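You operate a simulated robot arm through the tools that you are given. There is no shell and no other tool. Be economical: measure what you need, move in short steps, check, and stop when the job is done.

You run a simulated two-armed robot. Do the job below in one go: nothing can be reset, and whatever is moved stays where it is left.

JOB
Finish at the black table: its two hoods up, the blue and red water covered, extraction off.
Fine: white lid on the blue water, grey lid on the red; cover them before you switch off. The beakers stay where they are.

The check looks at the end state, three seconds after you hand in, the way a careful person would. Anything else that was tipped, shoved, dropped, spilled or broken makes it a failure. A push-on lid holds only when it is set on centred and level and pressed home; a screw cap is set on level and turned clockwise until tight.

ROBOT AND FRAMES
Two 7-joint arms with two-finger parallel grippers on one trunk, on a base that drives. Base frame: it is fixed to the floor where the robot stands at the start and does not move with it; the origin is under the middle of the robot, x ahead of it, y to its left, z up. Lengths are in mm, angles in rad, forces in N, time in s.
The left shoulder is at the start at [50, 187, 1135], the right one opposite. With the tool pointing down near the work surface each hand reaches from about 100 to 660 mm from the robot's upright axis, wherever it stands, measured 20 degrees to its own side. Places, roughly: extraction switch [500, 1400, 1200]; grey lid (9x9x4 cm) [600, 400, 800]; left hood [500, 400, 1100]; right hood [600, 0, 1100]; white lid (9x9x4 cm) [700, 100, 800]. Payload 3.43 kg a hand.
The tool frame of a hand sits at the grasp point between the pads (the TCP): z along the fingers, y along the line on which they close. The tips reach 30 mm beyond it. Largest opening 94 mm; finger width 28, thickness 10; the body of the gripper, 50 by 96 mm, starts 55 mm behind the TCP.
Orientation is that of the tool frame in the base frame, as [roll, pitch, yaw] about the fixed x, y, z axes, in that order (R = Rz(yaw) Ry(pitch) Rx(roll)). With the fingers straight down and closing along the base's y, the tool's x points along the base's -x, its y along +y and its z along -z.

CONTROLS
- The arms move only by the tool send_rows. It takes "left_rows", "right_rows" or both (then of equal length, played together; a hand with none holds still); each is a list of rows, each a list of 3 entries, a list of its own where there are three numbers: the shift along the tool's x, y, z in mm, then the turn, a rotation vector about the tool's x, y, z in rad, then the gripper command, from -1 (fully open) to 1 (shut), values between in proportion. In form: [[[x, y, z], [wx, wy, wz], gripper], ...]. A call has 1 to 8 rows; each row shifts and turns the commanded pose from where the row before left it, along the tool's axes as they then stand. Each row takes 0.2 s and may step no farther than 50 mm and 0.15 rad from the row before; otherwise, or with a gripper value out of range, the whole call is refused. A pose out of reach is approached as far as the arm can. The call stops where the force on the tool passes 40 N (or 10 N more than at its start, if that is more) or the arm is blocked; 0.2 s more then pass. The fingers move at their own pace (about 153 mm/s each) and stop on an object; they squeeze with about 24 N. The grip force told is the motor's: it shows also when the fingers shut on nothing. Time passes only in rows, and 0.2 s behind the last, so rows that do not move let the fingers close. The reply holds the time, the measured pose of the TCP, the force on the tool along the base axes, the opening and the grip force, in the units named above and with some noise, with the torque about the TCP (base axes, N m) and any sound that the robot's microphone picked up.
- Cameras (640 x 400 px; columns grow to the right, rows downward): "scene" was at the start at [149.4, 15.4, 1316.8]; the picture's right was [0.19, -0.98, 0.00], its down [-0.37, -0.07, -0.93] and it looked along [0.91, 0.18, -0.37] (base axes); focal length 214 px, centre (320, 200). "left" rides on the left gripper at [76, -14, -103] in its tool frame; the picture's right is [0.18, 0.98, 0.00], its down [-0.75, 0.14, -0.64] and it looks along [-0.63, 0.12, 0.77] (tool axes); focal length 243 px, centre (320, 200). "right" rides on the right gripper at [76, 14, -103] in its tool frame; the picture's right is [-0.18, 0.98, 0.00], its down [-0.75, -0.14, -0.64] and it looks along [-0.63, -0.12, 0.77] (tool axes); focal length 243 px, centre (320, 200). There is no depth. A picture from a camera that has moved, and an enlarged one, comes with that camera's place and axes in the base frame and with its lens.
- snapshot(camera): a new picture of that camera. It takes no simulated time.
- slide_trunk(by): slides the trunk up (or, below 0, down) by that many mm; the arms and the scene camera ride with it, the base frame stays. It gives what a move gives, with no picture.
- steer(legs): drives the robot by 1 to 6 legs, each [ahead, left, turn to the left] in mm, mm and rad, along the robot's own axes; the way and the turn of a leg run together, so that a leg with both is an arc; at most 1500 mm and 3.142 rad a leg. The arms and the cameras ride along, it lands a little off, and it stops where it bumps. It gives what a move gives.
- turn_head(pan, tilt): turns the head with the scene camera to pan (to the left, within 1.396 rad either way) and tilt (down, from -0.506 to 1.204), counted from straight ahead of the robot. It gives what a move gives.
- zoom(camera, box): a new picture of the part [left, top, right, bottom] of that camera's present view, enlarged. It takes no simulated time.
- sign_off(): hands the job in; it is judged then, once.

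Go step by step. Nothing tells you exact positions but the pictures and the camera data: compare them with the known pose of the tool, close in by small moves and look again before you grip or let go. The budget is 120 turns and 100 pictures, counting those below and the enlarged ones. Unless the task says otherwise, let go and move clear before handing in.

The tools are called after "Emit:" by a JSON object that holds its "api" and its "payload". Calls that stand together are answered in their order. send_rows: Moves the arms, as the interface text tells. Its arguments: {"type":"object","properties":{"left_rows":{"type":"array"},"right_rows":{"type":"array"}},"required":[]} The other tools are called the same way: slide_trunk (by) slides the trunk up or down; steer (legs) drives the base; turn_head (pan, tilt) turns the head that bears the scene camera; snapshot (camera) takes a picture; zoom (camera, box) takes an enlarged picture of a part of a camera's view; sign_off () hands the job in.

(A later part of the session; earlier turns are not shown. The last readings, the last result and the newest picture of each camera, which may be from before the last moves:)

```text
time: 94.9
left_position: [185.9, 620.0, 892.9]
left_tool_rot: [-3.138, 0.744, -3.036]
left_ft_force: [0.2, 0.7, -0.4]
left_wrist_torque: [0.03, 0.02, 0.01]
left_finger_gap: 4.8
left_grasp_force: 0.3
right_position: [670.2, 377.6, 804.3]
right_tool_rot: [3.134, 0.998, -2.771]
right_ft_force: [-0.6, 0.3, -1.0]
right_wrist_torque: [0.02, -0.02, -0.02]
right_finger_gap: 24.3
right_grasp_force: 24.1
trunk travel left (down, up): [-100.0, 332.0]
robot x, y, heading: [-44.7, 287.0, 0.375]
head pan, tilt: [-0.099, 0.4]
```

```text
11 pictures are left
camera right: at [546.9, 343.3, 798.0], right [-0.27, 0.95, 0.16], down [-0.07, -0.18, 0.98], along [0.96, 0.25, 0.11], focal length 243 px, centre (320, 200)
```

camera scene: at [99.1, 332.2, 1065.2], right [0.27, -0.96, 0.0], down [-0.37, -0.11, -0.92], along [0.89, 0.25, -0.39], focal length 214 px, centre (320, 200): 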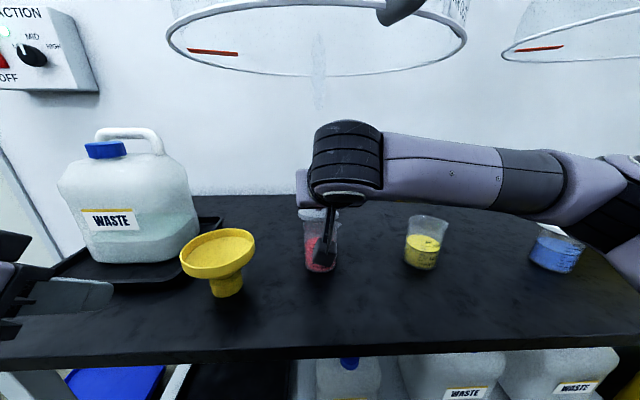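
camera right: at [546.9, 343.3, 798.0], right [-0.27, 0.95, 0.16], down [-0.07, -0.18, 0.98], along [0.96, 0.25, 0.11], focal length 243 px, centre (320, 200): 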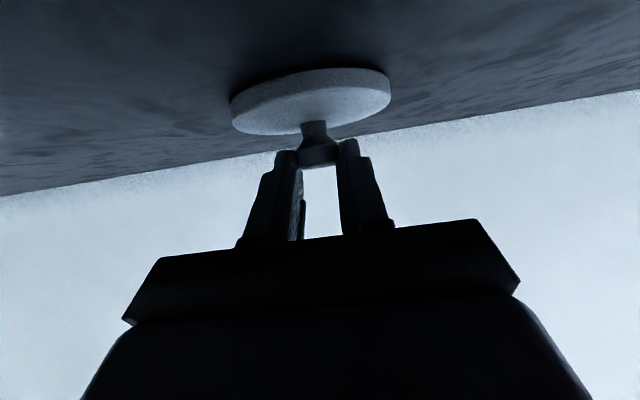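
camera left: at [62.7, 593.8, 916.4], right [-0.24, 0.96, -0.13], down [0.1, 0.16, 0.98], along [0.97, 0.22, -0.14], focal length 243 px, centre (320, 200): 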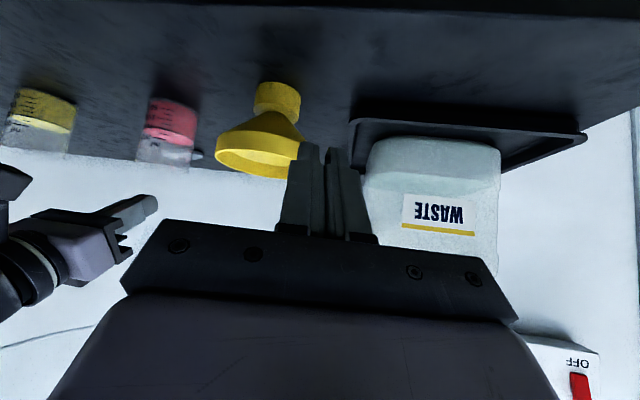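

A good grip: 24.3 mm gap, knob well between the pads. I lift 112 mm and carry it over the red beaker, whose rim centre triangulates to (472,437,845).

Emit:
{"api": "send_rows", "payload": {"right_rows": [[[-11.7, 0, -7.6], [0, 0, 0], 1], [[-23.5, 0, -15.2], [0, 0, 0], 1], [[-23.5, 0, -15.2], [0, 0, 0], 1], [[-23.5, 0, -15.2], [0, 0, 0], 1], [[-11.7, 0, -7.6], [0, 0, 0], 1]]}}

Emit:
{"api": "send_rows", "payload": {"right_rows": [[[15.6, 21.3, -24.3], [0, 0, 0], 1], [[15.6, 21.3, -24.3], [0, 0, 0], 1], [[15.6, 21.3, -24.3], [0, 0, 0], 1], [[15.6, 21.3, -24.3], [0, 0, 0], 1], [[15.6, 21.3, -24.3], [0, 0, 0], 1], [[15.6, 21.3, -24.3], [0, 0, 0], 1]]}}

Emit:
{"api": "zoom", "payload": {"camera": "left", "box": [100, 80, 240, 200]}}

Emit:
{"api": "zoom", "payload": {"camera": "scene", "box": [250, 170, 390, 290]}}

```text
time: 96.1
left_position: [186.5, 620.6, 892.7]
left_tool_rot: [-3.139, 0.746, -3.037]
left_ft_force: [-0.5, 0.4, 0.4]
left_wrist_torque: [-0.01, 0.02, 0.02]
left_finger_gap: 4.8
left_grasp_force: 0.0
right_position: [671.6, 377.4, 917.9]
right_tool_rot: [3.133, 0.998, -2.772]
right_ft_force: [0.2, 0.2, 0.5]
right_wrist_torque: [-0.02, 0.04, 0.02]
right_finger_gap: 24.3
right_grasp_force: 24.9
trunk travel left (down, up): [-100.0, 332.0]
robot x, y, heading: [-43.5, 288.9, 0.377]
head pan, tilt: [-0.099, 0.4]
```

```text
time: 97.5
left_position: [187.6, 620.8, 892.1]
left_tool_rot: [-3.138, 0.746, -3.036]
left_ft_force: [0.1, -0.2, -0.3]
left_wrist_torque: [-0.01, 0.0, 0.0]
left_finger_gap: 4.6
left_grasp_force: 0.1
right_position: [461.5, 432.4, 918.2]
right_tool_rot: [3.131, 1.0, -2.773]
right_ft_force: [0.2, 0.3, 0.2]
right_wrist_torque: [-0.04, 0.01, 0.0]
right_finger_gap: 24.2
right_grasp_force: 23.6
trunk travel left (down, up): [-100.0, 332.0]
robot x, y, heading: [-46.9, 285.4, 0.379]
head pan, tilt: [-0.099, 0.4]
```

```text
3.33 times, centred on (170, 140) of left
camera zoom: at [62.7, 593.9, 916.4], right [-0.24, 0.96, -0.13], down [0.1, 0.16, 0.98], along [0.97, 0.22, -0.14], focal length 809 px, centre (820, 400)
```

zoom: 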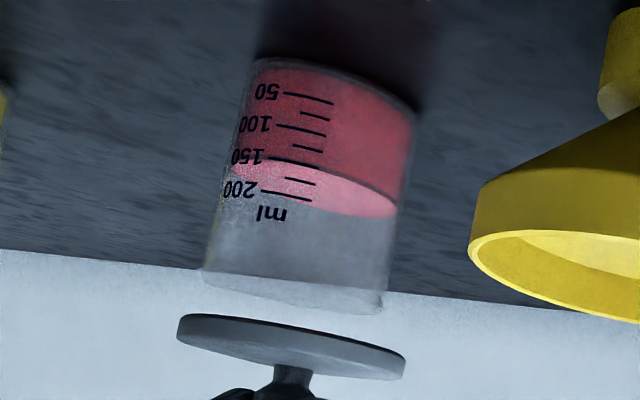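

```text
3.33 times, centred on (320, 230) of scene
camera zoom: at [99.2, 332.2, 1065.2], right [0.27, -0.96, 0.0], down [-0.37, -0.11, -0.92], along [0.89, 0.25, -0.39], focal length 715 px, centre (320, 100)
```

zoom: 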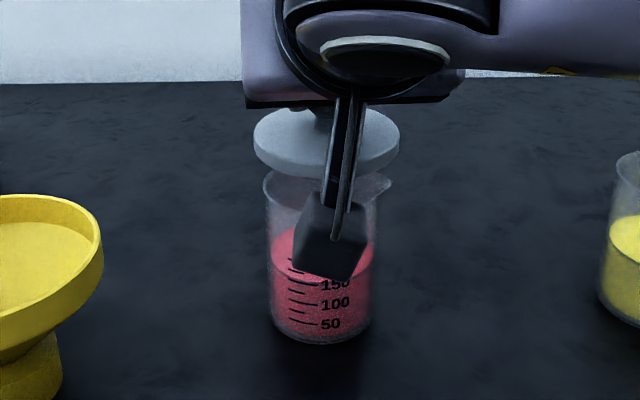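

The lid is about 11 mm too far along x, otherwise centred and level. I correct that, lower 14 mm and check again.

Emit:
{"api": "send_rows", "payload": {"right_rows": [[[5.5, 4, -8.6], [0, 0, 0], 1], [[5.9, 0, 3.8], [0, 0, 0], 1], [[5.9, 0, 3.8], [0, 0, 0], 1], [[0, 0, 0], [0, 0, 0], 1]]}}

Emit:
{"api": "zoom", "payload": {"camera": "left", "box": [100, 80, 240, 200]}}

Emit:
{"api": "zoom", "payload": {"camera": "scene", "box": [250, 170, 390, 290]}}

```text
time: 98.5
left_position: [186.2, 621.1, 892.5]
left_tool_rot: [-3.138, 0.745, -3.035]
left_ft_force: [-0.4, -0.6, -0.9]
left_wrist_torque: [-0.03, 0.02, -0.01]
left_finger_gap: 4.6
left_grasp_force: 0.1
right_position: [452.3, 432.3, 904.1]
right_tool_rot: [3.135, 0.997, -2.771]
right_ft_force: [0.6, 0.3, -0.6]
right_wrist_torque: [0.0, 0.03, 0.0]
right_finger_gap: 24.2
right_grasp_force: 24.4
trunk travel left (down, up): [-100.0, 332.0]
robot x, y, heading: [-43.5, 290.3, 0.377]
head pan, tilt: [-0.099, 0.4]
```

```text
3.33 times, centred on (170, 140) of left
camera zoom: at [62.7, 593.8, 916.4], right [-0.24, 0.96, -0.13], down [0.1, 0.16, 0.98], along [0.97, 0.22, -0.14], focal length 809 px, centre (820, 400)
```

zoom: 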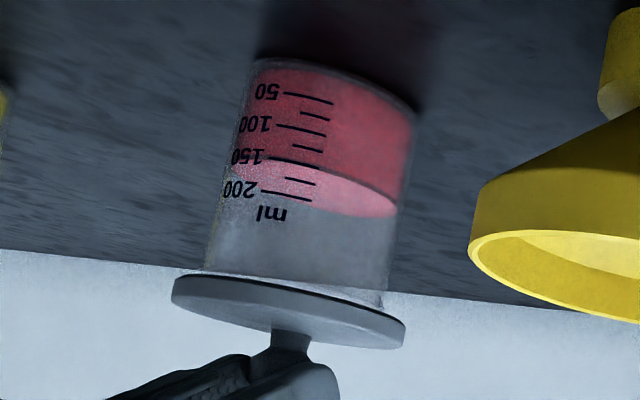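

```text
3.33 times, centred on (320, 230) of scene
camera zoom: at [99.2, 332.2, 1065.2], right [0.27, -0.96, 0.0], down [-0.37, -0.11, -0.92], along [0.89, 0.25, -0.39], focal length 715 px, centre (320, 100)
```

zoom: 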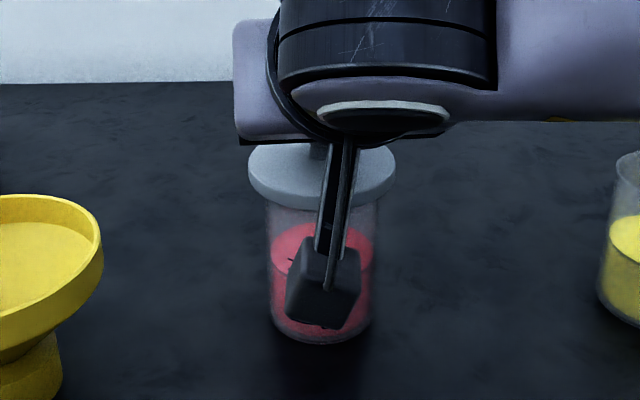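

Centred within about 1 mm in both views. I lower to contact and press home.

Emit:
{"api": "send_rows", "payload": {"right_rows": [[[1.68, 0, 1.08], [0, 0, 0], 1], [[1.68, 0, 1.08], [0, 0, 0], 1], [[1.68, 0, 1.08], [0, 0, 0], 1], [[1.68, 0, 1.08], [0, 0, 0], 1], [[1.68, 0, 1.08], [0, 0, 0], 1], [[1.68, 0, 1.08], [0, 0, 0], 1], [[1.68, 0, 1.08], [0, 0, 0], 1], [[1.68, 0, 1.08], [0, 0, 0], 1]]}}

```text
time: 100.3
left_position: [185.7, 620.1, 893.8]
left_tool_rot: [-3.137, 0.748, -3.036]
left_ft_force: [0.2, 1.0, 1.1]
left_wrist_torque: [-0.03, 0.04, -0.01]
left_finger_gap: 4.6
left_grasp_force: 0.0
right_position: [452.2, 432.1, 890.5]
right_tool_rot: [3.128, 1.008, -2.776]
right_ft_force: [0.9, -0.8, 17.6]
right_wrist_torque: [-0.14, 0.1, 0.05]
right_finger_gap: 24.2
right_grasp_force: 24.4
trunk travel left (down, up): [-100.0, 332.0]
robot x, y, heading: [-45.0, 286.3, 0.377]
head pan, tilt: [-0.099, 0.4]
```

17.6 N so far; I press on to the force limit.

Emit:
{"api": "send_rows", "payload": {"right_rows": [[[1.68, 0, 1.08], [0, 0, 0], 1], [[1.68, 0, 1.08], [0, 0, 0], 1], [[1.68, 0, 1.08], [0, 0, 0], 1], [[1.68, 0, 1.08], [0, 0, 0], 1], [[1.68, 0, 1.08], [0, 0, 0], 1]]}}

Emit:
{"api": "zoom", "payload": {"camera": "left", "box": [100, 80, 240, 200]}}

```text
time: 101.5
left_position: [185.0, 619.4, 892.4]
left_tool_rot: [-3.138, 0.749, -3.037]
left_ft_force: [0.3, 0.0, 0.3]
left_wrist_torque: [0.0, 0.0, 0.01]
left_finger_gap: 4.7
left_grasp_force: 0.0
right_position: [452.5, 431.9, 882.5]
right_tool_rot: [3.127, 1.01, -2.775]
right_ft_force: [0.8, -2.5, 25.5]
right_wrist_torque: [0.0, -0.39, 0.08]
right_finger_gap: 24.3
right_grasp_force: 23.5
trunk travel left (down, up): [-100.0, 332.0]
robot x, y, heading: [-42.1, 288.5, 0.376]
head pan, tilt: [-0.099, 0.4]
```

```text
3.33 times, centred on (170, 140) of left
camera zoom: at [61.5, 593.3, 917.0], right [-0.24, 0.96, -0.13], down [0.1, 0.15, 0.98], along [0.97, 0.22, -0.13], focal length 809 px, centre (820, 400)
```

zoom: 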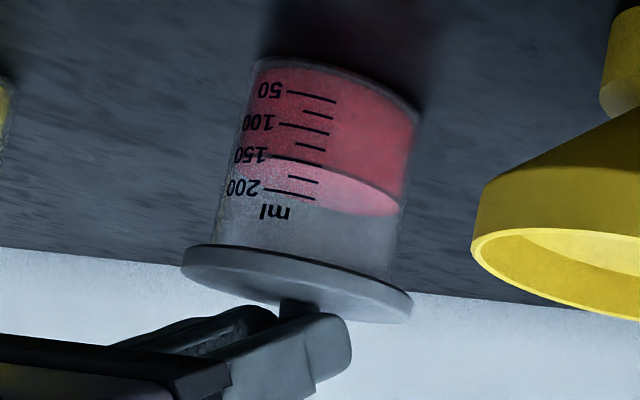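

The lid has slid down about 8 mm onto the rim, still moving at 25 N. I press on until it stops firmly.

Emit:
{"api": "send_rows", "payload": {"right_rows": [[[1.68, 0, 1.08], [0, 0, 0], 1], [[1.68, 0, 1.08], [0, 0, 0], 1], [[1.68, 0, 1.08], [0, 0, 0], 1], [[1.68, 0, 1.08], [0, 0, 0], 1], [[1.68, 0, 1.08], [0, 0, 0], 1], [[1.68, 0, 1.08], [0, 0, 0], 1], [[1.68, 0, 1.08], [0, 0, 0], 1], [[1.68, 0, 1.08], [0, 0, 0], 1]]}}

```text
time: 102.4
left_position: [187.5, 619.1, 892.1]
left_tool_rot: [-3.139, 0.745, -3.038]
left_ft_force: [0.1, -0.1, 0.8]
left_wrist_torque: [-0.02, -0.02, 0.0]
left_finger_gap: 4.7
left_grasp_force: 0.0
right_position: [454.0, 432.9, 881.5]
right_tool_rot: [3.117, 1.024, -2.783]
right_ft_force: [1.3, 1.3, 8.9]
right_wrist_torque: [-0.22, -0.01, 0.01]
right_finger_gap: 24.4
right_grasp_force: 23.8
trunk travel left (down, up): [-100.0, 332.0]
robot x, y, heading: [-44.7, 288.0, 0.375]
head pan, tilt: [-0.099, 0.4]
stopped in row 4 (right hand): the force on the tool passed its limit at 41 N (the readings are from after the stop); the commanded pose is now the measured one
```

Firm stop at 41 N: home. I open, back off along the tool axis, and take one look at both covered beakers.

Emit:
{"api": "send_rows", "payload": {"right_rows": [[[0, 0, 0], [0, 0, 0], -0.28], [[0, 0, 0], [0, 0, 0], -0.28], [[0, 0, -30], [0, 0, 0], -0.28], [[10, 0, -40], [0, 0, 0], -0.28], [[20, 0, -40], [0, 0, 0], -0.28], [[10, -40, -20], [0, 0, 0], -0.28], [[0, -45, 0], [0, 0, 0], -0.28], [[0, -45, 0], [0, 0, 0], -0.28]]}}

Emit:
{"api": "snapshot", "payload": {"camera": "scene"}}

```text
time: 104.2
left_position: [186.6, 620.2, 893.4]
left_tool_rot: [-3.138, 0.745, -3.034]
left_ft_force: [-0.5, 0.5, -0.4]
left_wrist_torque: [-0.02, 0.02, 0.0]
left_finger_gap: 4.7
left_grasp_force: 0.0
right_position: [379.4, 262.3, 912.2]
right_tool_rot: [3.12, 1.017, -2.782]
right_ft_force: [-0.3, 0.9, -1.6]
right_wrist_torque: [-0.01, 0.02, 0.01]
right_finger_gap: 60.2
right_grasp_force: 0.1
trunk travel left (down, up): [-100.0, 332.0]
robot x, y, heading: [-41.0, 288.9, 0.38]
head pan, tilt: [-0.099, 0.4]
```

```text
5 pictures are left
camera scene: at [99.1, 332.1, 1065.2], right [0.27, -0.96, 0.0], down [-0.37, -0.11, -0.92], along [0.89, 0.25, -0.39], focal length 214 px, centre (320, 200)
```

scene: 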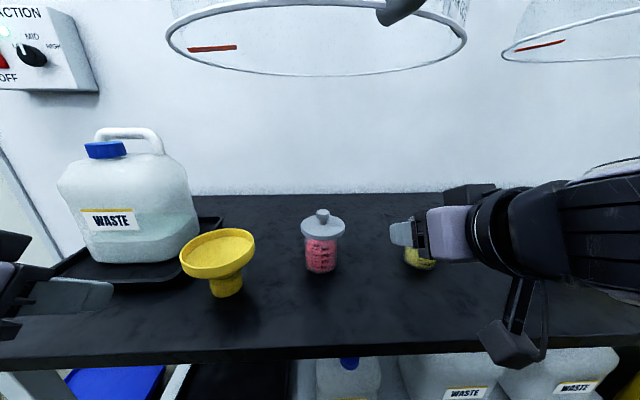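

Red is covered too: lid centred, level, plume gone; nothing else has moved. Five pictures remain, so I'll reuse the exact poses where I released the bars. I back away, turn square to the hoods and raise the trunk again.

Emit:
{"api": "steer", "payload": {"legs": [[-450, 0, 0], [0, 0, -0.377]]}}

Emit:
{"api": "slide_trunk", "payload": {"by": 250}}

Emit:
{"api": "send_rows", "payload": {"left_rows": [[[0, 0, 15], [0, -0.138, 0], -1], [[0, 0, 15], [0, -0.138, 0], -1], [[0, 0, 15], [0, -0.138, 0], -1], [[0, 0, 15], [0, -0.138, 0], -1], [[0, 0, 15], [0, -0.138, 0], -1], [[0, 0, 15], [0, -0.138, 0], -1], [[0, 0, 15], [0, 0, 0], -1], [[0, 0, 15], [0, 0, 0], -1]], "right_rows": [[[0, 0, 15], [0, -0.1385, 0], -1], [[0, 0, 15], [0, -0.1385, 0], -1], [[0, 0, 15], [0, -0.1385, 0], -1], [[0, 0, 15], [0, -0.1385, 0], -1], [[0, 0, 15], [0.103, 0, 0], -1], [[0, 0, 15], [0.103, 0, 0], -1], [[0, 0, 15], [0, 0, 0], -1], [[0, 0, 15], [0, 0, 0], -1]]}}

```text
time: 108.1
left_position: [-126.8, 344.2, 892.1]
left_tool_rot: [-3.138, 0.745, 2.87]
left_ft_force: [0.5, 0.6, -0.5]
left_wrist_torque: [0.01, 0.01, -0.02]
left_finger_gap: 4.8
left_grasp_force: 0.1
right_position: [-79.9, -57.8, 911.6]
right_tool_rot: [3.119, 1.017, 3.124]
right_ft_force: [0.3, -0.2, 0.1]
right_wrist_torque: [-0.05, -0.02, -0.03]
right_finger_gap: 60.3
right_grasp_force: 0.0
trunk travel left (down, up): [-100.0, 332.0]
robot x, y, heading: [-463.0, 123.8, 0.0]
head pan, tilt: [-0.099, 0.4]
```

```text
time: 110.7
left_position: [-128.0, 344.9, 1142.4]
left_tool_rot: [-3.138, 0.745, 2.87]
left_ft_force: [-0.2, -0.2, -0.4]
left_wrist_torque: [0.01, 0.03, 0.01]
left_finger_gap: 4.6
left_grasp_force: 0.1
right_position: [-79.9, -58.2, 1162.3]
right_tool_rot: [3.121, 1.018, 3.125]
right_ft_force: [0.4, 0.3, 1.1]
right_wrist_torque: [0.0, 0.0, 0.0]
right_finger_gap: 60.4
right_grasp_force: 0.0
trunk travel left (down, up): [-350.0, 82.0]
robot x, y, heading: [-462.7, 121.2, -0.003]
head pan, tilt: [-0.099, 0.4]
```

```text
time: 112.5
left_position: [30.5, 319.0, 1133.2]
left_tool_rot: [-0.859, 1.565, -1.132]
left_ft_force: [-0.1, -0.1, -0.3]
left_wrist_torque: [0.0, 0.01, 0.02]
left_finger_gap: 93.9
left_grasp_force: 0.0
left hand out of reach, approached as far as the arm can: row 1, 2, 3, 4
right_position: [43.9, -44.9, 1142.8]
right_tool_rot: [2.968, 1.525, 2.789]
right_ft_force: [0.2, -0.4, -0.6]
right_wrist_torque: [-0.01, -0.01, 0.0]
right_finger_gap: 94.1
right_grasp_force: 0.0
right hand out of reach, approached as far as the arm can: row 1, 2, 4
trunk travel left (down, up): [-350.0, 82.0]
robot x, y, heading: [-466.5, 121.6, -0.002]
head pan, tilt: [-0.099, 0.4]
```

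Both tools point forward again. I set the left yaw and raise both hands to their bar heights while still clear.

Emit:
{"api": "send_rows", "payload": {"left_rows": [[[0, 0, 0], [-0.122, 0, 0], -1], [[0, 0, 0], [-0.122, 0, 0], -1], [[0, 0, 0], [-0.122, 0, 0], -1], [[0, 0, 0], [-0.123, 0, 0], -1], [[-40.3, 0, 0], [0, 0, 0], -1], [[-40.3, 0, 0], [0, 0, 0], -1], [[-40.3, 0, 0], [0, 0, 0], -1]], "right_rows": [[[0, 0, 0], [0, -0.045, 0], -1], [[0, 0, 0], [0.043, 0, 0], -1], [[0, 0, 0], [0, 0, 0], -1], [[-32, 0, 0], [0, 0, 0], -1], [[-32, 0, 0], [0, 0, 0], -1], [[-32, 0, 0], [0, 0, 0], -1], [[-32, 0, 0], [0, 0, 0], -1]]}}

Emit:
{"api": "steer", "payload": {"legs": [[121, -17, 0]]}}

```text
time: 114.1
left_position: [28.6, 319.8, 1255.5]
left_tool_rot: [-1.217, 1.564, -0.999]
left_ft_force: [0.5, -0.1, 0.5]
left_wrist_torque: [0.01, 0.0, -0.02]
left_finger_gap: 93.9
left_grasp_force: 0.0
right_position: [41.1, -45.9, 1271.5]
right_tool_rot: [1.381, 1.565, 1.16]
right_ft_force: [0.0, 0.6, 0.2]
right_wrist_torque: [0.0, -0.03, 0.02]
right_finger_gap: 93.9
right_grasp_force: 0.1
trunk travel left (down, up): [-350.0, 82.0]
robot x, y, heading: [-464.9, 122.3, 0.003]
head pan, tilt: [-0.099, 0.4]
```

```text
time: 115.3
left_position: [150.4, 303.2, 1255.6]
left_tool_rot: [-1.304, 1.568, -1.091]
left_ft_force: [0.5, 0.4, -0.6]
left_wrist_torque: [-0.01, -0.03, 0.02]
left_finger_gap: 94.0
left_grasp_force: 0.1
right_position: [163.3, -64.3, 1270.1]
right_tool_rot: [1.602, 1.563, 1.381]
right_ft_force: [0.7, 0.7, 0.2]
right_wrist_torque: [0.03, 0.01, 0.03]
right_finger_gap: 94.1
right_grasp_force: 0.0
trunk travel left (down, up): [-350.0, 82.0]
robot x, y, heading: [-344.1, 102.9, -0.003]
head pan, tilt: [-0.099, 0.4]
```

Left hand is 136 mm short of its known grip pose. I align, advance and close, confirming by the gap (it was 26 mm before).

Emit:
{"api": "send_rows", "payload": {"left_rows": [[[1.5, -14.4, 20], [0, 0, 0], -1], [[0, 0, 29], [0, 0, 0], -1], [[0, 0, 29], [0, 0, 0], -1], [[0, 0, 29], [0, 0, 0], -1], [[0, 0, 28], [0, 0, 0], -1], [[0, 0, 0], [0, 0, 0], 0.3], [[0, 0, 0], [0, 0, 0], 1], [[0, 0, 0], [0, 0, 0], 1]]}}

```text
time: 117.1
left_position: [283.5, 317.0, 1254.4]
left_tool_rot: [-0.995, 1.566, -0.781]
left_ft_force: [-1.0, 0.0, 0.4]
left_wrist_torque: [0.29, 0.2, 0.01]
left_finger_gap: 25.9
left_grasp_force: 45.4
right_position: [160.9, -62.9, 1271.2]
right_tool_rot: [1.481, 1.563, 1.259]
right_ft_force: [-0.1, 0.5, 0.3]
right_wrist_torque: [0.0, 0.0, 0.0]
right_finger_gap: 94.0
right_grasp_force: 0.1
trunk travel left (down, up): [-350.0, 82.0]
robot x, y, heading: [-345.3, 103.4, 0.005]
head pan, tilt: [-0.099, 0.4]
```

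Gripped (25.9 mm, 45 N). I lift the left hood 160 mm, then 80 mm more with the trunk if it stays easy.

Emit:
{"api": "send_rows", "payload": {"left_rows": [[[-20, 0, 0], [0, 0, 0], 1], [[-20, 0, 0], [0, 0, 0], 1], [[-20, 0, 0], [0, 0, 0], 1], [[-20, 0, 0], [0, 0, 0], 1], [[-20, 0, 0], [0, 0, 0], 1], [[-20, 0, 0], [0, 0, 0], 1], [[-20, 0, 0], [0, 0, 0], 1], [[-20, 0, 0], [0, 0, 0], 1]]}}

Emit:
{"api": "send_rows", "payload": {"left_rows": [[[-20, 0, 0], [0, 0, 0], 1], [[-20, 0, 0], [0, 0, 0], 1], [[-20, 0, 0], [0, 0, 0], 1], [[-20, 0, 0], [0, 0, 0], 1]]}}

```text
time: 118.9
left_position: [279.5, 340.7, 1379.9]
left_tool_rot: [-1.098, 1.568, -0.885]
left_ft_force: [-2.2, -6.5, -9.9]
left_wrist_torque: [0.12, -0.02, -0.33]
left_finger_gap: 26.3
left_grasp_force: 45.4
left hand out of reach, approached as far as the arm can: row 5, 6, 7, 8
right_position: [162.7, -63.8, 1270.4]
right_tool_rot: [1.588, 1.563, 1.367]
right_ft_force: [0.6, 0.9, -0.3]
right_wrist_torque: [0.04, 0.03, 0.0]
right_finger_gap: 94.1
right_grasp_force: 0.1
trunk travel left (down, up): [-350.0, 82.0]
robot x, y, heading: [-347.0, 102.1, -0.002]
head pan, tilt: [-0.099, 0.4]
```

```text
time: 119.9
left_position: [279.2, 361.1, 1424.3]
left_tool_rot: [-1.36, 1.568, -1.143]
left_ft_force: [-1.1, -6.2, -8.7]
left_wrist_torque: [0.08, 0.32, -0.08]
left_finger_gap: 26.2
left_grasp_force: 44.5
left hand out of reach, approached as far as the arm can: row 1, 2, 3, 4
right_position: [162.4, -64.2, 1270.3]
right_tool_rot: [1.61, 1.562, 1.389]
right_ft_force: [1.0, -0.8, 0.3]
right_wrist_torque: [0.01, -0.01, -0.03]
right_finger_gap: 93.8
right_grasp_force: 0.0
trunk travel left (down, up): [-350.0, 82.0]
robot x, y, heading: [-345.3, 103.8, 0.001]
head pan, tilt: [-0.099, 0.4]
```

Hood at +280 mm with low force; the trunk adds 75 mm more.

Emit:
{"api": "slide_trunk", "payload": {"by": 75}}

```text
time: 121.0
left_position: [279.7, 361.4, 1500.2]
left_tool_rot: [-0.977, 1.563, -0.762]
left_ft_force: [-0.6, -3.0, -4.4]
left_wrist_torque: [0.14, 1.12, -0.02]
left_finger_gap: 26.2
left_grasp_force: 45.2
right_position: [161.7, -62.4, 1345.4]
right_tool_rot: [1.6, 1.562, 1.376]
right_ft_force: [0.8, 0.7, 0.2]
right_wrist_torque: [0.01, 0.02, -0.01]
right_finger_gap: 94.0
right_grasp_force: 0.0
trunk travel left (down, up): [-425.0, 7.0]
robot x, y, heading: [-345.1, 102.9, 0.005]
head pan, tilt: [-0.099, 0.4]
```

Left hood is up by about 357 mm. I release it, back the left hand well off, and bring the trunk back down for the right hood.

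Emit:
{"api": "send_rows", "payload": {"left_rows": [[[0, 0, 0], [0, 0, 0], -1], [[0, 0, 0], [0, 0, 0], -1], [[0, 0, -30], [0, 0, 0], -1], [[0, 0, -40], [0, 0, 0], -1], [[0, 0, -40], [0, 0, 0], -1], [[0, 0, -40], [0, 0, 0], -1], [[0, 0, -30], [0, 0, 0], -1]]}}

Emit:
{"api": "slide_trunk", "payload": {"by": -75}}

Emit:
{"api": "steer", "payload": {"legs": [[66, 46, 0]]}}

```text
time: 122.6
left_position: [101.5, 322.6, 1499.7]
left_tool_rot: [-1.121, 1.565, -0.905]
left_ft_force: [0.0, 0.4, 0.2]
left_wrist_torque: [0.02, -0.01, -0.02]
left_finger_gap: 94.2
left_grasp_force: 0.0
right_position: [159.8, -62.6, 1346.0]
right_tool_rot: [1.401, 1.561, 1.179]
right_ft_force: [0.3, 0.2, -1.2]
right_wrist_torque: [0.03, 0.02, -0.01]
right_finger_gap: 94.0
right_grasp_force: 0.0
trunk travel left (down, up): [-425.0, 7.0]
robot x, y, heading: [-344.0, 102.9, 0.005]
head pan, tilt: [-0.099, 0.4]
```

```text
time: 123.7
left_position: [102.7, 323.1, 1425.2]
left_tool_rot: [-1.075, 1.566, -0.861]
left_ft_force: [1.5, -0.5, -0.4]
left_wrist_torque: [0.0, 0.0, -0.04]
left_finger_gap: 94.1
left_grasp_force: 0.1
right_position: [161.4, -62.8, 1271.7]
right_tool_rot: [1.446, 1.564, 1.225]
right_ft_force: [0.7, 0.4, 0.3]
right_wrist_torque: [0.02, -0.03, 0.02]
right_finger_gap: 94.0
right_grasp_force: 0.1
trunk travel left (down, up): [-350.0, 82.0]
robot x, y, heading: [-348.9, 103.7, -0.001]
head pan, tilt: [-0.099, 0.4]
```

```text
time: 124.8
left_position: [168.5, 370.2, 1425.2]
left_tool_rot: [-1.252, 1.564, -1.04]
left_ft_force: [0.4, -0.3, 0.6]
left_wrist_torque: [0.0, 0.0, 0.0]
left_finger_gap: 94.2
left_grasp_force: 0.1
right_position: [226.4, -17.1, 1270.9]
right_tool_rot: [1.55, 1.564, 1.33]
right_ft_force: [0.7, 0.6, 1.0]
right_wrist_torque: [0.0, -0.06, -0.01]
right_finger_gap: 94.0
right_grasp_force: 0.2
trunk travel left (down, up): [-350.0, 82.0]
robot x, y, heading: [-283.7, 150.9, 0.003]
head pan, tilt: [-0.099, 0.4]
```

Right hand: shift 48 mm sideways, advance 143 mm to its known grip pose, close.

Emit:
{"api": "send_rows", "payload": {"right_rows": [[[0, 24.1, 8], [0, 0, 0], -1], [[0, 24.1, 8], [0, 0, 0], -1], [[0, 0, 32], [0, 0, 0], -1], [[0, 0, 32], [0, 0, 0], -1], [[0, 0, 32], [0, 0, 0], -1], [[0, 0, 30], [0, 0, 0], -1], [[0, 0, 0], [0, 0, 0], 1], [[0, 0, 0], [0, 0, 0], 1]]}}

Emit:
{"api": "send_rows", "payload": {"right_rows": [[[0, 0, 0], [0, 0, 0], 1], [[0, 0, 0], [0, 0, 0], 1]]}}

```text
time: 126.6
left_position: [168.2, 369.0, 1425.1]
left_tool_rot: [-1.041, 1.567, -0.827]
left_ft_force: [0.0, 0.0, 0.0]
left_wrist_torque: [0.01, 0.01, 0.0]
left_finger_gap: 94.0
left_grasp_force: 0.0
right_position: [374.6, -1.4, 1271.4]
right_tool_rot: [1.335, 1.563, 1.112]
right_ft_force: [0.0, -0.9, 0.3]
right_wrist_torque: [-0.48, 0.11, -0.05]
right_finger_gap: 21.3
right_grasp_force: 45.3
trunk travel left (down, up): [-350.0, 82.0]
robot x, y, heading: [-282.2, 148.9, -0.004]
head pan, tilt: [-0.099, 0.4]
```

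```text
time: 127.2
left_position: [167.7, 369.7, 1425.8]
left_tool_rot: [-1.018, 1.565, -0.804]
left_ft_force: [0.9, -0.6, 0.1]
left_wrist_torque: [0.01, 0.01, -0.07]
left_finger_gap: 93.9
left_grasp_force: 0.0
right_position: [375.2, -1.8, 1271.8]
right_tool_rot: [1.4, 1.565, 1.178]
right_ft_force: [-0.6, -1.2, 0.3]
right_wrist_torque: [-0.74, 0.08, -0.12]
right_finger_gap: 21.4
right_grasp_force: 45.0
trunk travel left (down, up): [-350.0, 82.0]
robot x, y, heading: [-278.6, 149.1, 0.001]
head pan, tilt: [-0.099, 0.4]
```

Gripped. I lift 160 mm with the arm and 75 mm with the trunk.

Emit:
{"api": "send_rows", "payload": {"right_rows": [[[-20, 0, 0], [0, 0, 0], 1], [[-20, 0, 0], [0, 0, 0], 1], [[-20, 0, 0], [0, 0, 0], 1], [[-20, 0, 0], [0, 0, 0], 1], [[-20, 0, 0], [0, 0, 0], 1], [[-20, 0, 0], [0, 0, 0], 1], [[-20, 0, 0], [0, 0, 0], 1], [[-20, 0, 0], [0, 0, 0], 1]]}}

Emit:
{"api": "slide_trunk", "payload": {"by": 75}}

Emit:
{"api": "send_rows", "payload": {"right_rows": [[[0, 0, 0], [0, 0, 0], -1], [[0, 0, 0], [0, 0, 0], -1], [[0, 0, -30], [0, 0, 0], -1], [[0, 0, -40], [0, 0, 0], -1], [[0, 0, -40], [0, 0, 0], -1], [[0, 0, -40], [0, 0, 0], -1]]}}

```text
time: 129.0
left_position: [168.8, 370.0, 1424.6]
left_tool_rot: [-1.183, 1.567, -0.968]
left_ft_force: [-0.8, -0.2, 0.7]
left_wrist_torque: [-0.05, 0.02, 0.01]
left_finger_gap: 94.0
left_grasp_force: 0.1
right_position: [377.3, -1.9, 1431.5]
right_tool_rot: [1.398, 1.564, 1.178]
right_ft_force: [-4.7, 3.6, -9.4]
right_wrist_torque: [-0.28, 1.02, -0.23]
right_finger_gap: 21.4
right_grasp_force: 45.2
trunk travel left (down, up): [-350.0, 82.0]
robot x, y, heading: [-279.0, 149.7, 0.002]
head pan, tilt: [-0.099, 0.4]
```

```text
time: 130.2
left_position: [168.4, 369.8, 1500.4]
left_tool_rot: [-1.233, 1.566, -1.019]
left_ft_force: [0.2, -0.4, 0.1]
left_wrist_torque: [0.02, -0.01, 0.03]
left_finger_gap: 93.9
left_grasp_force: 0.0
right_position: [375.9, -2.0, 1507.5]
right_tool_rot: [1.252, 1.565, 1.034]
right_ft_force: [-1.2, 3.0, -2.6]
right_wrist_torque: [-0.62, 0.86, 0.03]
right_finger_gap: 21.8
right_grasp_force: 44.9
trunk travel left (down, up): [-425.0, 7.0]
robot x, y, heading: [-277.5, 148.0, 0.001]
head pan, tilt: [-0.099, 0.4]
```

```text
time: 131.6
left_position: [167.3, 368.9, 1500.4]
left_tool_rot: [-0.965, 1.565, -0.748]
left_ft_force: [-0.1, -0.1, -0.8]
left_wrist_torque: [0.01, 0.0, 0.03]
left_finger_gap: 93.8
left_grasp_force: 0.0
right_position: [228.5, 30.5, 1507.8]
right_tool_rot: [1.444, 1.561, 1.222]
right_ft_force: [0.6, -0.5, 0.5]
right_wrist_torque: [0.02, -0.02, -0.03]
right_finger_gap: 94.2
right_grasp_force: 0.1
trunk travel left (down, up): [-425.0, 7.0]
robot x, y, heading: [-275.5, 147.2, -0.001]
head pan, tilt: [-0.099, 0.4]
```

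Both hoods are up by about 360–375 mm. Next is the extraction switch, whose rocker I put near (564,1460,1200). I back off, lower the trunk and look left for a clear way.

Emit:
{"api": "steer", "payload": {"legs": [[-300, 0, 0]]}}

Emit:
{"api": "slide_trunk", "payload": {"by": -150}}

Emit:
{"api": "turn_head", "payload": {"pan": 0.75, "tilt": 0.3}}

Emit:
{"api": "snapshot", "payload": {"camera": "scene"}}

```text
time: 133.6
left_position: [-134.8, 367.9, 1498.7]
left_tool_rot: [-1.042, 1.566, -0.83]
left_ft_force: [-0.3, -0.2, 1.3]
left_wrist_torque: [0.01, 0.01, -0.01]
left_finger_gap: 93.7
left_grasp_force: 0.1
right_position: [-73.3, 30.2, 1507.2]
right_tool_rot: [1.46, 1.564, 1.236]
right_ft_force: [0.9, -0.3, 0.1]
right_wrist_torque: [0.03, -0.01, 0.0]
right_finger_gap: 93.8
right_grasp_force: 0.0
trunk travel left (down, up): [-425.0, 7.0]
robot x, y, heading: [-581.2, 151.9, -0.0]
head pan, tilt: [-0.099, 0.4]
```

```text
time: 135.4
left_position: [-133.5, 367.2, 1349.8]
left_tool_rot: [-1.074, 1.566, -0.862]
left_ft_force: [-1.4, 0.3, -0.4]
left_wrist_torque: [-0.03, 0.01, 0.0]
left_finger_gap: 93.7
left_grasp_force: 0.0
right_position: [-72.2, 29.2, 1356.8]
right_tool_rot: [1.503, 1.563, 1.283]
right_ft_force: [0.8, 0.1, 0.4]
right_wrist_torque: [-0.02, -0.03, 0.01]
right_finger_gap: 94.2
right_grasp_force: 0.0
trunk travel left (down, up): [-275.0, 157.0]
robot x, y, heading: [-582.7, 150.1, 0.0]
head pan, tilt: [-0.099, 0.4]
```

```text
time: 136.5
left_position: [-134.2, 368.0, 1349.4]
left_tool_rot: [-1.131, 1.565, -0.918]
left_ft_force: [0.1, -0.3, -0.5]
left_wrist_torque: [0.01, 0.03, 0.01]
left_finger_gap: 94.0
left_grasp_force: 0.1
right_position: [-73.6, 28.7, 1356.7]
right_tool_rot: [1.527, 1.564, 1.305]
right_ft_force: [0.3, -0.2, -0.7]
right_wrist_torque: [0.0, -0.02, 0.01]
right_finger_gap: 94.2
right_grasp_force: 0.1
trunk travel left (down, up): [-275.0, 157.0]
robot x, y, heading: [-583.0, 151.2, -0.004]
head pan, tilt: [0.75, 0.3]
```

```text
4 pictures are left
camera scene: at [-455.5, 210.5, 1249.4], right [0.68, -0.73, 0.0], down [-0.22, -0.2, -0.96], along [0.7, 0.65, -0.3], focal length 214 px, centre (320, 200)
```

scene: 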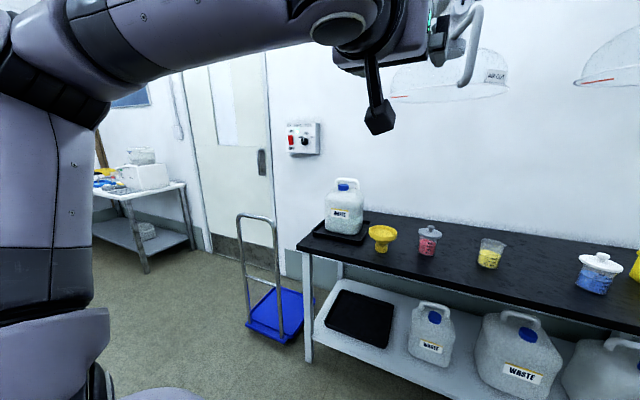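

The way is clear, but a trolley with a hoop handle stands before the switch, so I approach on its left side and press with the right hand. First I drive left and turn square to the wall.

Emit:
{"api": "steer", "payload": {"legs": [[0, 1410, 0], [0, 0, 0.377]]}}

Emit:
{"api": "send_rows", "payload": {"right_rows": [[[25, 0, 0], [-0.111, 0, 0], 1], [[25, 0, 0], [-0.111, 0, 0], 1], [[25, 0, 0], [0, 0, 0], 1], [[25, 0, 0], [0, 0, 0], 1]]}}

Emit:
{"api": "turn_head", "payload": {"pan": -0.35, "tilt": 0.2}}

Emit:
{"api": "snapshot", "payload": {"camera": "scene"}}

```text
time: 150.4
left_position: [-259.5, 1950.5, 1349.4]
left_tool_rot: [-1.122, 1.567, -0.52]
left_ft_force: [-0.7, -0.2, -0.7]
left_wrist_torque: [-0.01, -0.03, 0.0]
left_finger_gap: 93.9
left_grasp_force: 0.0
right_position: [-74.6, 1660.4, 1357.2]
right_tool_rot: [1.52, 1.566, 1.688]
right_ft_force: [0.5, 0.4, -0.2]
right_wrist_torque: [-0.02, 0.03, 0.01]
right_finger_gap: 93.7
right_grasp_force: 0.1
trunk travel left (down, up): [-275.0, 157.0]
robot x, y, heading: [-593.0, 1580.5, 0.389]
head pan, tilt: [0.75, 0.3]
```

```text
time: 151.4
left_position: [-259.0, 1949.7, 1350.1]
left_tool_rot: [-1.099, 1.566, -0.496]
left_ft_force: [0.6, -0.5, 0.6]
left_wrist_torque: [0.02, 0.01, 0.04]
left_finger_gap: 94.1
left_grasp_force: 0.0
right_position: [-74.3, 1660.1, 1255.7]
right_tool_rot: [1.371, 1.563, 1.761]
right_ft_force: [-0.1, 0.5, -0.1]
right_wrist_torque: [0.03, -0.01, -0.01]
right_finger_gap: 0.0
right_grasp_force: 23.8
trunk travel left (down, up): [-275.0, 157.0]
robot x, y, heading: [-593.4, 1576.2, 0.387]
head pan, tilt: [0.75, 0.3]
```

```text
time: 152.7
left_position: [-259.9, 1950.0, 1349.5]
left_tool_rot: [-1.096, 1.566, -0.493]
left_ft_force: [0.8, -0.2, 0.1]
left_wrist_torque: [0.01, -0.02, 0.02]
left_finger_gap: 93.9
left_grasp_force: 0.0
right_position: [-73.1, 1661.4, 1257.3]
right_tool_rot: [1.304, 1.564, 1.692]
right_ft_force: [0.1, -0.1, 0.3]
right_wrist_torque: [0.02, -0.01, -0.04]
right_finger_gap: 0.1
right_grasp_force: 24.3
trunk travel left (down, up): [-275.0, 157.0]
robot x, y, heading: [-591.3, 1577.3, 0.388]
head pan, tilt: [-0.351, 0.201]
```

```text
3 pictures are left
camera scene: at [-444.9, 1600.3, 1258.7], right [0.04, -1.0, 0.0], down [-0.2, -0.01, -0.98], along [0.98, 0.04, -0.2], focal length 214 px, centre (320, 200)
```

scene: 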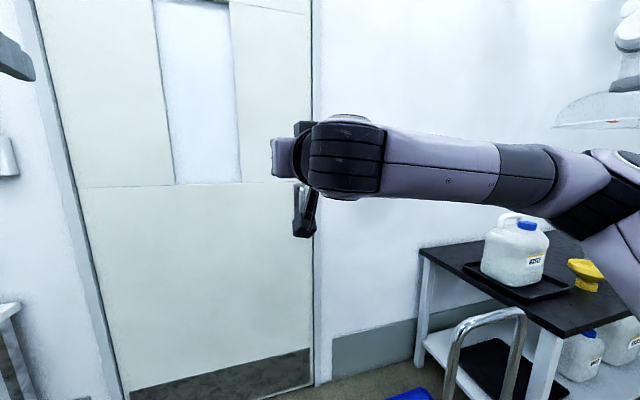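

The arm hides the switch. I lower the right hand 200 mm out of the sight line and look again.

Emit:
{"api": "send_rows", "payload": {"right_rows": [[[40, 0, 0], [0, 0, 0], 1], [[40, 0, 0], [0, 0, 0], 1], [[40, 0, 0], [0, 0, 0], 1], [[40, 0, 0], [0, 0, 0], 1], [[40, 0, 0], [0, 0, 0], 1]]}}

Emit:
{"api": "steer", "payload": {"legs": [[180, 0, 0]]}}

Emit:
{"api": "zoom", "payload": {"camera": "scene", "box": [310, 90, 510, 240]}}

```text
time: 153.9
left_position: [-259.4, 1949.7, 1349.9]
left_tool_rot: [-1.189, 1.566, -0.588]
left_ft_force: [-0.1, 0.7, -0.5]
left_wrist_torque: [-0.03, -0.02, 0.0]
left_finger_gap: 94.2
left_grasp_force: 0.0
right_position: [-76.3, 1663.2, 1055.7]
right_tool_rot: [1.169, 1.564, 1.558]
right_ft_force: [0.0, -0.3, -0.4]
right_wrist_torque: [-0.03, 0.0, 0.0]
right_finger_gap: 0.0
right_grasp_force: 24.0
trunk travel left (down, up): [-275.0, 157.0]
robot x, y, heading: [-588.8, 1576.7, 0.387]
head pan, tilt: [-0.351, 0.201]
```

```text
time: 155.4
left_position: [-90.7, 2017.9, 1349.0]
left_tool_rot: [-1.16, 1.567, -0.561]
left_ft_force: [0.3, -0.6, 0.3]
left_wrist_torque: [-0.01, 0.01, 0.02]
left_finger_gap: 93.9
left_grasp_force: 0.1
right_position: [92.4, 1730.9, 1055.3]
right_tool_rot: [1.385, 1.564, 1.772]
right_ft_force: [0.6, 1.4, -0.1]
right_wrist_torque: [0.04, -0.04, -0.01]
right_finger_gap: 0.1
right_grasp_force: 23.5
trunk travel left (down, up): [-275.0, 157.0]
robot x, y, heading: [-422.2, 1647.3, 0.386]
head pan, tilt: [-0.351, 0.201]
```

```text
2.67 times, centred on (410, 165) of scene
camera zoom: at [-276.8, 1668.8, 1258.6], right [0.04, -1.0, 0.0], down [-0.2, -0.01, -0.98], along [0.98, 0.04, -0.2], focal length 572 px, centre (80, 293)
```

zoom: 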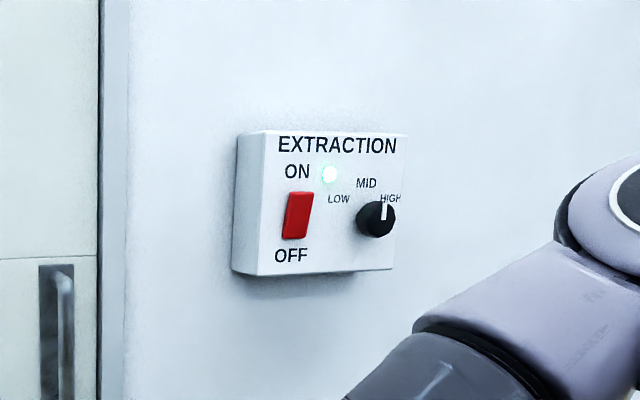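

Now it is clear: the rocker's centre is at about (528,1399,1207), the panel facing yaw 0.167, lit and ON. I'll press its lower (OFF) half at z≈1182. First I drive nearer, staying left of the trolley, and set the tool's yaw.

Emit:
{"api": "steer", "payload": {"legs": [[140, -233, 0]]}}

Emit:
{"api": "send_rows", "payload": {"right_rows": [[[-31, 0, 0], [0.11, 0, 0], 1], [[-31, 0, 0], [0.11, 0, 0], 1], [[-31, 0, 0], [0, 0, 0], 1], [[-31, 0, 0], [0, 0, 0], 1]]}}

```text
time: 157.7
left_position: [89.3, 1882.0, 1349.8]
left_tool_rot: [-0.969, 1.566, -0.364]
left_ft_force: [0.8, -0.1, -0.9]
left_wrist_torque: [0.01, 0.02, 0.03]
left_finger_gap: 94.1
left_grasp_force: 0.1
right_position: [274.5, 1594.2, 1057.3]
right_tool_rot: [1.23, 1.563, 1.62]
right_ft_force: [0.2, -0.4, 0.1]
right_wrist_torque: [0.01, 0.0, -0.01]
right_finger_gap: 0.1
right_grasp_force: 23.5
trunk travel left (down, up): [-275.0, 157.0]
robot x, y, heading: [-245.1, 1510.1, 0.389]
head pan, tilt: [-0.351, 0.201]
stopped in leg 1: the robot was blocked; the commanded pose is now the measured one
```

```text
time: 158.7
left_position: [90.4, 1882.2, 1350.7]
left_tool_rot: [-0.992, 1.564, -0.391]
left_ft_force: [-0.1, 0.0, -0.6]
left_wrist_torque: [-0.02, 0.01, -0.04]
left_finger_gap: 94.0
left_grasp_force: 0.1
right_position: [275.0, 1593.4, 1179.5]
right_tool_rot: [1.604, 1.564, 1.772]
right_ft_force: [0.1, -0.4, 0.3]
right_wrist_torque: [-0.01, -0.01, 0.0]
right_finger_gap: 0.0
right_grasp_force: 24.2
trunk travel left (down, up): [-275.0, 157.0]
robot x, y, heading: [-241.5, 1509.8, 0.388]
head pan, tilt: [-0.351, 0.201]
```

The base stopped at a light bump, presumably the trolley. I ease 25 mm away from it, and do the rest with the arm.

Emit:
{"api": "steer", "payload": {"legs": [[-10, 25, 0]]}}

Emit:
{"api": "send_rows", "payload": {"right_rows": [[[0, -43, 18], [0, 0, 0], 1], [[0, -43, 18], [0, 0, 0], 1], [[0, -43, 18], [0, 0, 0], 1], [[0, -43, 18], [0, 0, 0], 1], [[0, -43, 18], [0, 0, 0], 1], [[0, -43, 18], [0, 0, 0], 1]]}}

```text
time: 159.6
left_position: [71.3, 1902.7, 1349.2]
left_tool_rot: [-1.042, 1.566, -0.442]
left_ft_force: [-0.9, -0.5, 0.1]
left_wrist_torque: [0.0, 0.01, 0.0]
left_finger_gap: 94.0
left_grasp_force: 0.1
right_position: [254.8, 1612.9, 1179.3]
right_tool_rot: [1.473, 1.565, 1.644]
right_ft_force: [-0.2, -0.3, 1.0]
right_wrist_torque: [0.01, 0.02, -0.05]
right_finger_gap: 0.0
right_grasp_force: 24.0
trunk travel left (down, up): [-275.0, 157.0]
robot x, y, heading: [-261.7, 1530.5, 0.386]
head pan, tilt: [-0.351, 0.201]
```

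```text
time: 161.0
left_position: [71.5, 1899.3, 1350.3]
left_tool_rot: [-0.936, 1.565, -0.333]
left_ft_force: [0.4, -0.2, 0.5]
left_wrist_torque: [0.01, 0.02, 0.01]
left_finger_gap: 93.8
left_grasp_force: 0.1
right_position: [406.4, 1376.3, 1177.9]
right_tool_rot: [1.327, 1.563, 1.499]
right_ft_force: [0.6, -0.4, -0.3]
right_wrist_torque: [0.03, 0.02, 0.01]
right_finger_gap: 0.0
right_grasp_force: 25.0
trunk travel left (down, up): [-275.0, 157.0]
robot x, y, heading: [-260.9, 1528.1, 0.387]
head pan, tilt: [-0.351, 0.201]
```

Reached. I advance 65 mm, then check the aim with one enlarged picture.

Emit:
{"api": "send_rows", "payload": {"right_rows": [[[-4, 2, 22], [0, 0, 0], 1], [[0, 0, 22], [0, 0, 0], 1], [[0, 0, 21], [0, 0, 0], 1]]}}

Emit:
{"api": "zoom", "payload": {"camera": "scene", "box": [300, 100, 500, 250]}}

```text
time: 161.8
left_position: [70.5, 1901.1, 1350.9]
left_tool_rot: [-1.06, 1.566, -0.459]
left_ft_force: [-0.4, 0.0, -0.6]
left_wrist_torque: [-0.02, 0.06, -0.01]
left_finger_gap: 94.0
left_grasp_force: 0.0
right_position: [468.7, 1389.8, 1181.2]
right_tool_rot: [1.545, 1.564, 1.716]
right_ft_force: [0.4, -0.1, 0.5]
right_wrist_torque: [-0.02, -0.01, 0.02]
right_finger_gap: 0.0
right_grasp_force: 24.4
trunk travel left (down, up): [-275.0, 157.0]
robot x, y, heading: [-261.6, 1528.6, 0.387]
head pan, tilt: [-0.351, 0.201]
```

```text
2.67 times, centred on (400, 175) of scene
camera zoom: at [-113.3, 1551.7, 1258.7], right [0.04, -1.0, 0.0], down [-0.2, -0.01, -0.98], along [0.98, 0.04, -0.2], focal length 572 px, centre (107, 267)
```

zoom: 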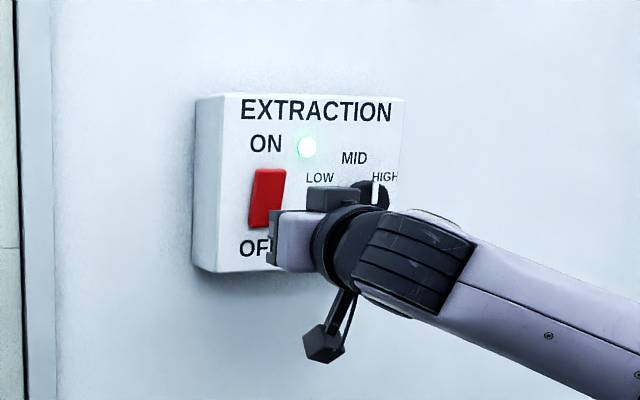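

The aim is right, at the rocker's lower half. I push forward in 5 mm steps until it yields or the force limit stops me.

Emit:
{"api": "send_rows", "payload": {"right_rows": [[[0, 0, 5], [0, 0, 0], 1], [[0, 0, 5], [0, 0, 0], 1], [[0, 0, 5], [0, 0, 0], 1], [[0, 0, 5], [0, 0, 0], 1], [[0, 0, 5], [0, 0, 0], 1], [[0, 0, 5], [0, 0, 0], 1], [[0, 0, 5], [0, 0, 0], 1], [[0, 0, 5], [0, 0, 0], 1]]}}

```text
time: 163.2
left_position: [68.5, 1899.2, 1350.6]
left_tool_rot: [-0.731, 1.562, -0.129]
left_ft_force: [-0.5, 0.1, -1.4]
left_wrist_torque: [-0.01, -0.01, -0.01]
left_finger_gap: 93.9
left_grasp_force: 0.0
right_position: [494.7, 1394.4, 1180.9]
right_tool_rot: [1.877, 1.564, 2.051]
right_ft_force: [-22.8, -5.5, -4.5]
right_wrist_torque: [0.01, -0.18, 0.16]
right_finger_gap: 0.0
right_grasp_force: 24.5
trunk travel left (down, up): [-275.0, 157.0]
robot x, y, heading: [-260.5, 1527.0, 0.388]
head pan, tilt: [-0.351, 0.201]
stopped in row 7 (right hand): the force on the tool passed its limit at 47 N (the readings are from after the stop); the commanded pose is now the measured one
```

It took 47 N at the rocker face. I back off 60 mm and use the last picture to check the lamp and rocker.

Emit:
{"api": "send_rows", "payload": {"right_rows": [[[0, 0, -30], [0, 0, 0], 1], [[0, 0, -40], [0, 0, 0], 1], [[20, 0, -30], [0, 0, 0], 1], [[30, 0, 0], [0, 0, 0], 1], [[30, 0, 0], [0, 0, 0], 1]]}}

Emit:
{"api": "zoom", "payload": {"camera": "scene", "box": [300, 100, 500, 250]}}

```text
time: 164.4
left_position: [71.1, 1900.7, 1350.3]
left_tool_rot: [-1.001, 1.566, -0.402]
left_ft_force: [-0.5, 0.0, -0.7]
left_wrist_torque: [-0.02, -0.04, -0.03]
left_finger_gap: 94.1
left_grasp_force: 0.0
right_position: [399.9, 1379.4, 1129.4]
right_tool_rot: [2.647, 1.557, 2.819]
right_ft_force: [-0.8, -0.9, -0.4]
right_wrist_torque: [0.0, -0.02, 0.0]
right_finger_gap: 0.2
right_grasp_force: 24.0
right hand out of reach, approached as far as the arm can: row 5
trunk travel left (down, up): [-275.0, 157.0]
robot x, y, heading: [-263.9, 1526.8, 0.391]
head pan, tilt: [-0.351, 0.201]
```

```text
2.67 times, centred on (400, 175) of scene
camera zoom: at [-114.0, 1551.3, 1258.7], right [0.04, -1.0, 0.0], down [-0.2, -0.01, -0.98], along [0.98, 0.04, -0.2], focal length 572 px, centre (107, 267)
```

zoom: 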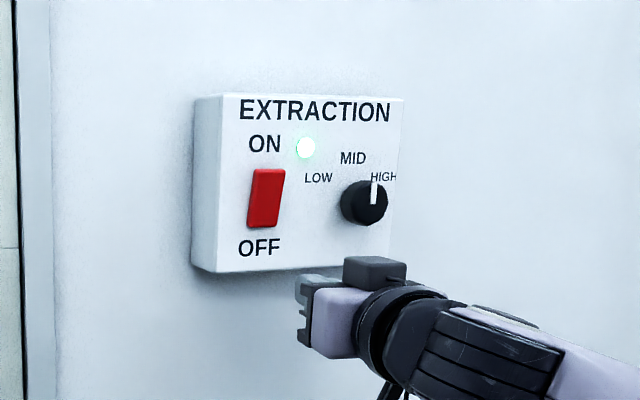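

The lamp is still green: that press did not switch it off, and no pictures remain. I'll feel out the rocker by touch: first probe the upper half gently, to compare how far it stands out with the lower half (contact there was at tool x≈494.7).

Emit:
{"api": "send_rows", "payload": {"right_rows": [[[-33, 0, 0], [0, 0, 0], 1], [[-33, 0, 0], [0, 0, 0], 1], [[-33, 0, 0], [0, 0, 0], 1], [[0, 0, 25], [0, 0, 0], 1], [[0, 0, 25], [0, 0, 0], 1], [[0, 0, 20], [0, 0, 0], 1]]}}

```text
time: 165.8
left_position: [71.6, 1900.2, 1350.0]
left_tool_rot: [-1.049, 1.565, -0.447]
left_ft_force: [-0.1, 0.6, -0.3]
left_wrist_torque: [-0.03, 0.03, 0.0]
left_finger_gap: 93.9
left_grasp_force: 0.1
right_position: [469.1, 1390.3, 1230.0]
right_tool_rot: [2.36, 1.563, 2.532]
right_ft_force: [-0.3, 0.7, 0.1]
right_wrist_torque: [-0.04, 0.0, -0.01]
right_finger_gap: 0.0
right_grasp_force: 24.1
trunk travel left (down, up): [-275.0, 157.0]
robot x, y, heading: [-258.7, 1526.1, 0.385]
head pan, tilt: [-0.351, 0.201]
```

Emit:
{"api": "send_rows", "payload": {"right_rows": [[[0, 0, 4], [0, 0, 0], 1], [[0, 0, 4], [0, 0, 0], 1], [[0, 0, 3], [0, 0, 0], 1]]}}

```text
time: 166.6
left_position: [72.5, 1900.9, 1350.2]
left_tool_rot: [-0.992, 1.565, -0.39]
left_ft_force: [0.4, 0.5, -0.1]
left_wrist_torque: [0.02, 0.01, -0.01]
left_finger_gap: 94.2
left_grasp_force: 0.1
right_position: [481.0, 1392.0, 1228.9]
right_tool_rot: [2.361, 1.563, 2.535]
right_ft_force: [0.7, 0.6, 0.0]
right_wrist_torque: [0.01, 0.02, -0.02]
right_finger_gap: 0.1
right_grasp_force: 23.7
trunk travel left (down, up): [-275.0, 157.0]
robot x, y, heading: [-259.9, 1528.3, 0.384]
head pan, tilt: [-0.351, 0.201]
```

No contact on the upper half at tool x 481; I go on in finer steps.

Emit:
{"api": "send_rows", "payload": {"right_rows": [[[0, 0, 3], [0, 0, 0], 1], [[0, 0, 3], [0, 0, 0], 1]]}}

Emit:
{"api": "send_rows", "payload": {"right_rows": [[[0, 0, 2], [0, 0, 0], 1], [[0, 0, 2], [0, 0, 0], 1]]}}

```text
time: 167.2
left_position: [70.6, 1900.3, 1351.7]
left_tool_rot: [-0.983, 1.565, -0.384]
left_ft_force: [-0.9, -0.1, 0.1]
left_wrist_torque: [0.01, -0.04, -0.03]
left_finger_gap: 93.8
left_grasp_force: 0.1
right_position: [486.2, 1391.6, 1228.2]
right_tool_rot: [2.398, 1.562, 2.569]
right_ft_force: [0.1, -0.3, 0.1]
right_wrist_torque: [-0.02, 0.04, -0.02]
right_finger_gap: 0.0
right_grasp_force: 24.3
trunk travel left (down, up): [-275.0, 157.0]
robot x, y, heading: [-262.7, 1528.4, 0.384]
head pan, tilt: [-0.351, 0.201]
```

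```text
time: 167.8
left_position: [71.5, 1900.9, 1350.7]
left_tool_rot: [-0.984, 1.565, -0.384]
left_ft_force: [-0.6, 0.2, -0.2]
left_wrist_torque: [0.01, -0.01, -0.01]
left_finger_gap: 93.6
left_grasp_force: 0.2
right_position: [489.4, 1392.2, 1228.8]
right_tool_rot: [2.285, 1.562, 2.456]
right_ft_force: [-1.3, 0.5, -0.4]
right_wrist_torque: [0.01, -0.03, -0.04]
right_finger_gap: 0.0
right_grasp_force: 23.5
trunk travel left (down, up): [-275.0, 157.0]
robot x, y, heading: [-263.4, 1527.7, 0.384]
head pan, tilt: [-0.351, 0.201]
```

Emit:
{"api": "send_rows", "payload": {"right_rows": [[[0, 0, 1.5], [0, 0, 0], 1], [[0, 0, 1.5], [0, 0, 0], 1]]}}

Emit:
{"api": "send_rows", "payload": {"right_rows": [[[0, 0, 1.5], [0, 0, 0], 1], [[0, 0, 1], [0, 0, 0], 1]]}}

```text
time: 168.4
left_position: [71.2, 1901.4, 1349.7]
left_tool_rot: [-0.981, 1.565, -0.381]
left_ft_force: [0.3, 0.5, -0.3]
left_wrist_torque: [-0.03, -0.01, 0.0]
left_finger_gap: 93.9
left_grasp_force: 0.0
right_position: [492.2, 1394.1, 1229.4]
right_tool_rot: [2.299, 1.562, 2.471]
right_ft_force: [-1.1, -0.6, 1.4]
right_wrist_torque: [0.02, -0.02, 0.0]
right_finger_gap: 0.1
right_grasp_force: 24.6
trunk travel left (down, up): [-275.0, 157.0]
robot x, y, heading: [-263.6, 1523.9, 0.385]
head pan, tilt: [-0.351, 0.201]
```

```text
time: 169.0
left_position: [69.9, 1899.3, 1350.6]
left_tool_rot: [-0.863, 1.566, -0.262]
left_ft_force: [0.0, 0.5, 0.2]
left_wrist_torque: [0.0, -0.02, -0.01]
left_finger_gap: 93.9
left_grasp_force: 0.0
right_position: [492.1, 1393.3, 1230.4]
right_tool_rot: [2.404, 1.563, 2.574]
right_ft_force: [-11.2, -2.0, -3.9]
right_wrist_torque: [-0.06, 0.23, 0.1]
right_finger_gap: 0.0
right_grasp_force: 23.9
trunk travel left (down, up): [-275.0, 157.0]
robot x, y, heading: [-257.6, 1530.4, 0.385]
head pan, tilt: [-0.351, 0.201]
```

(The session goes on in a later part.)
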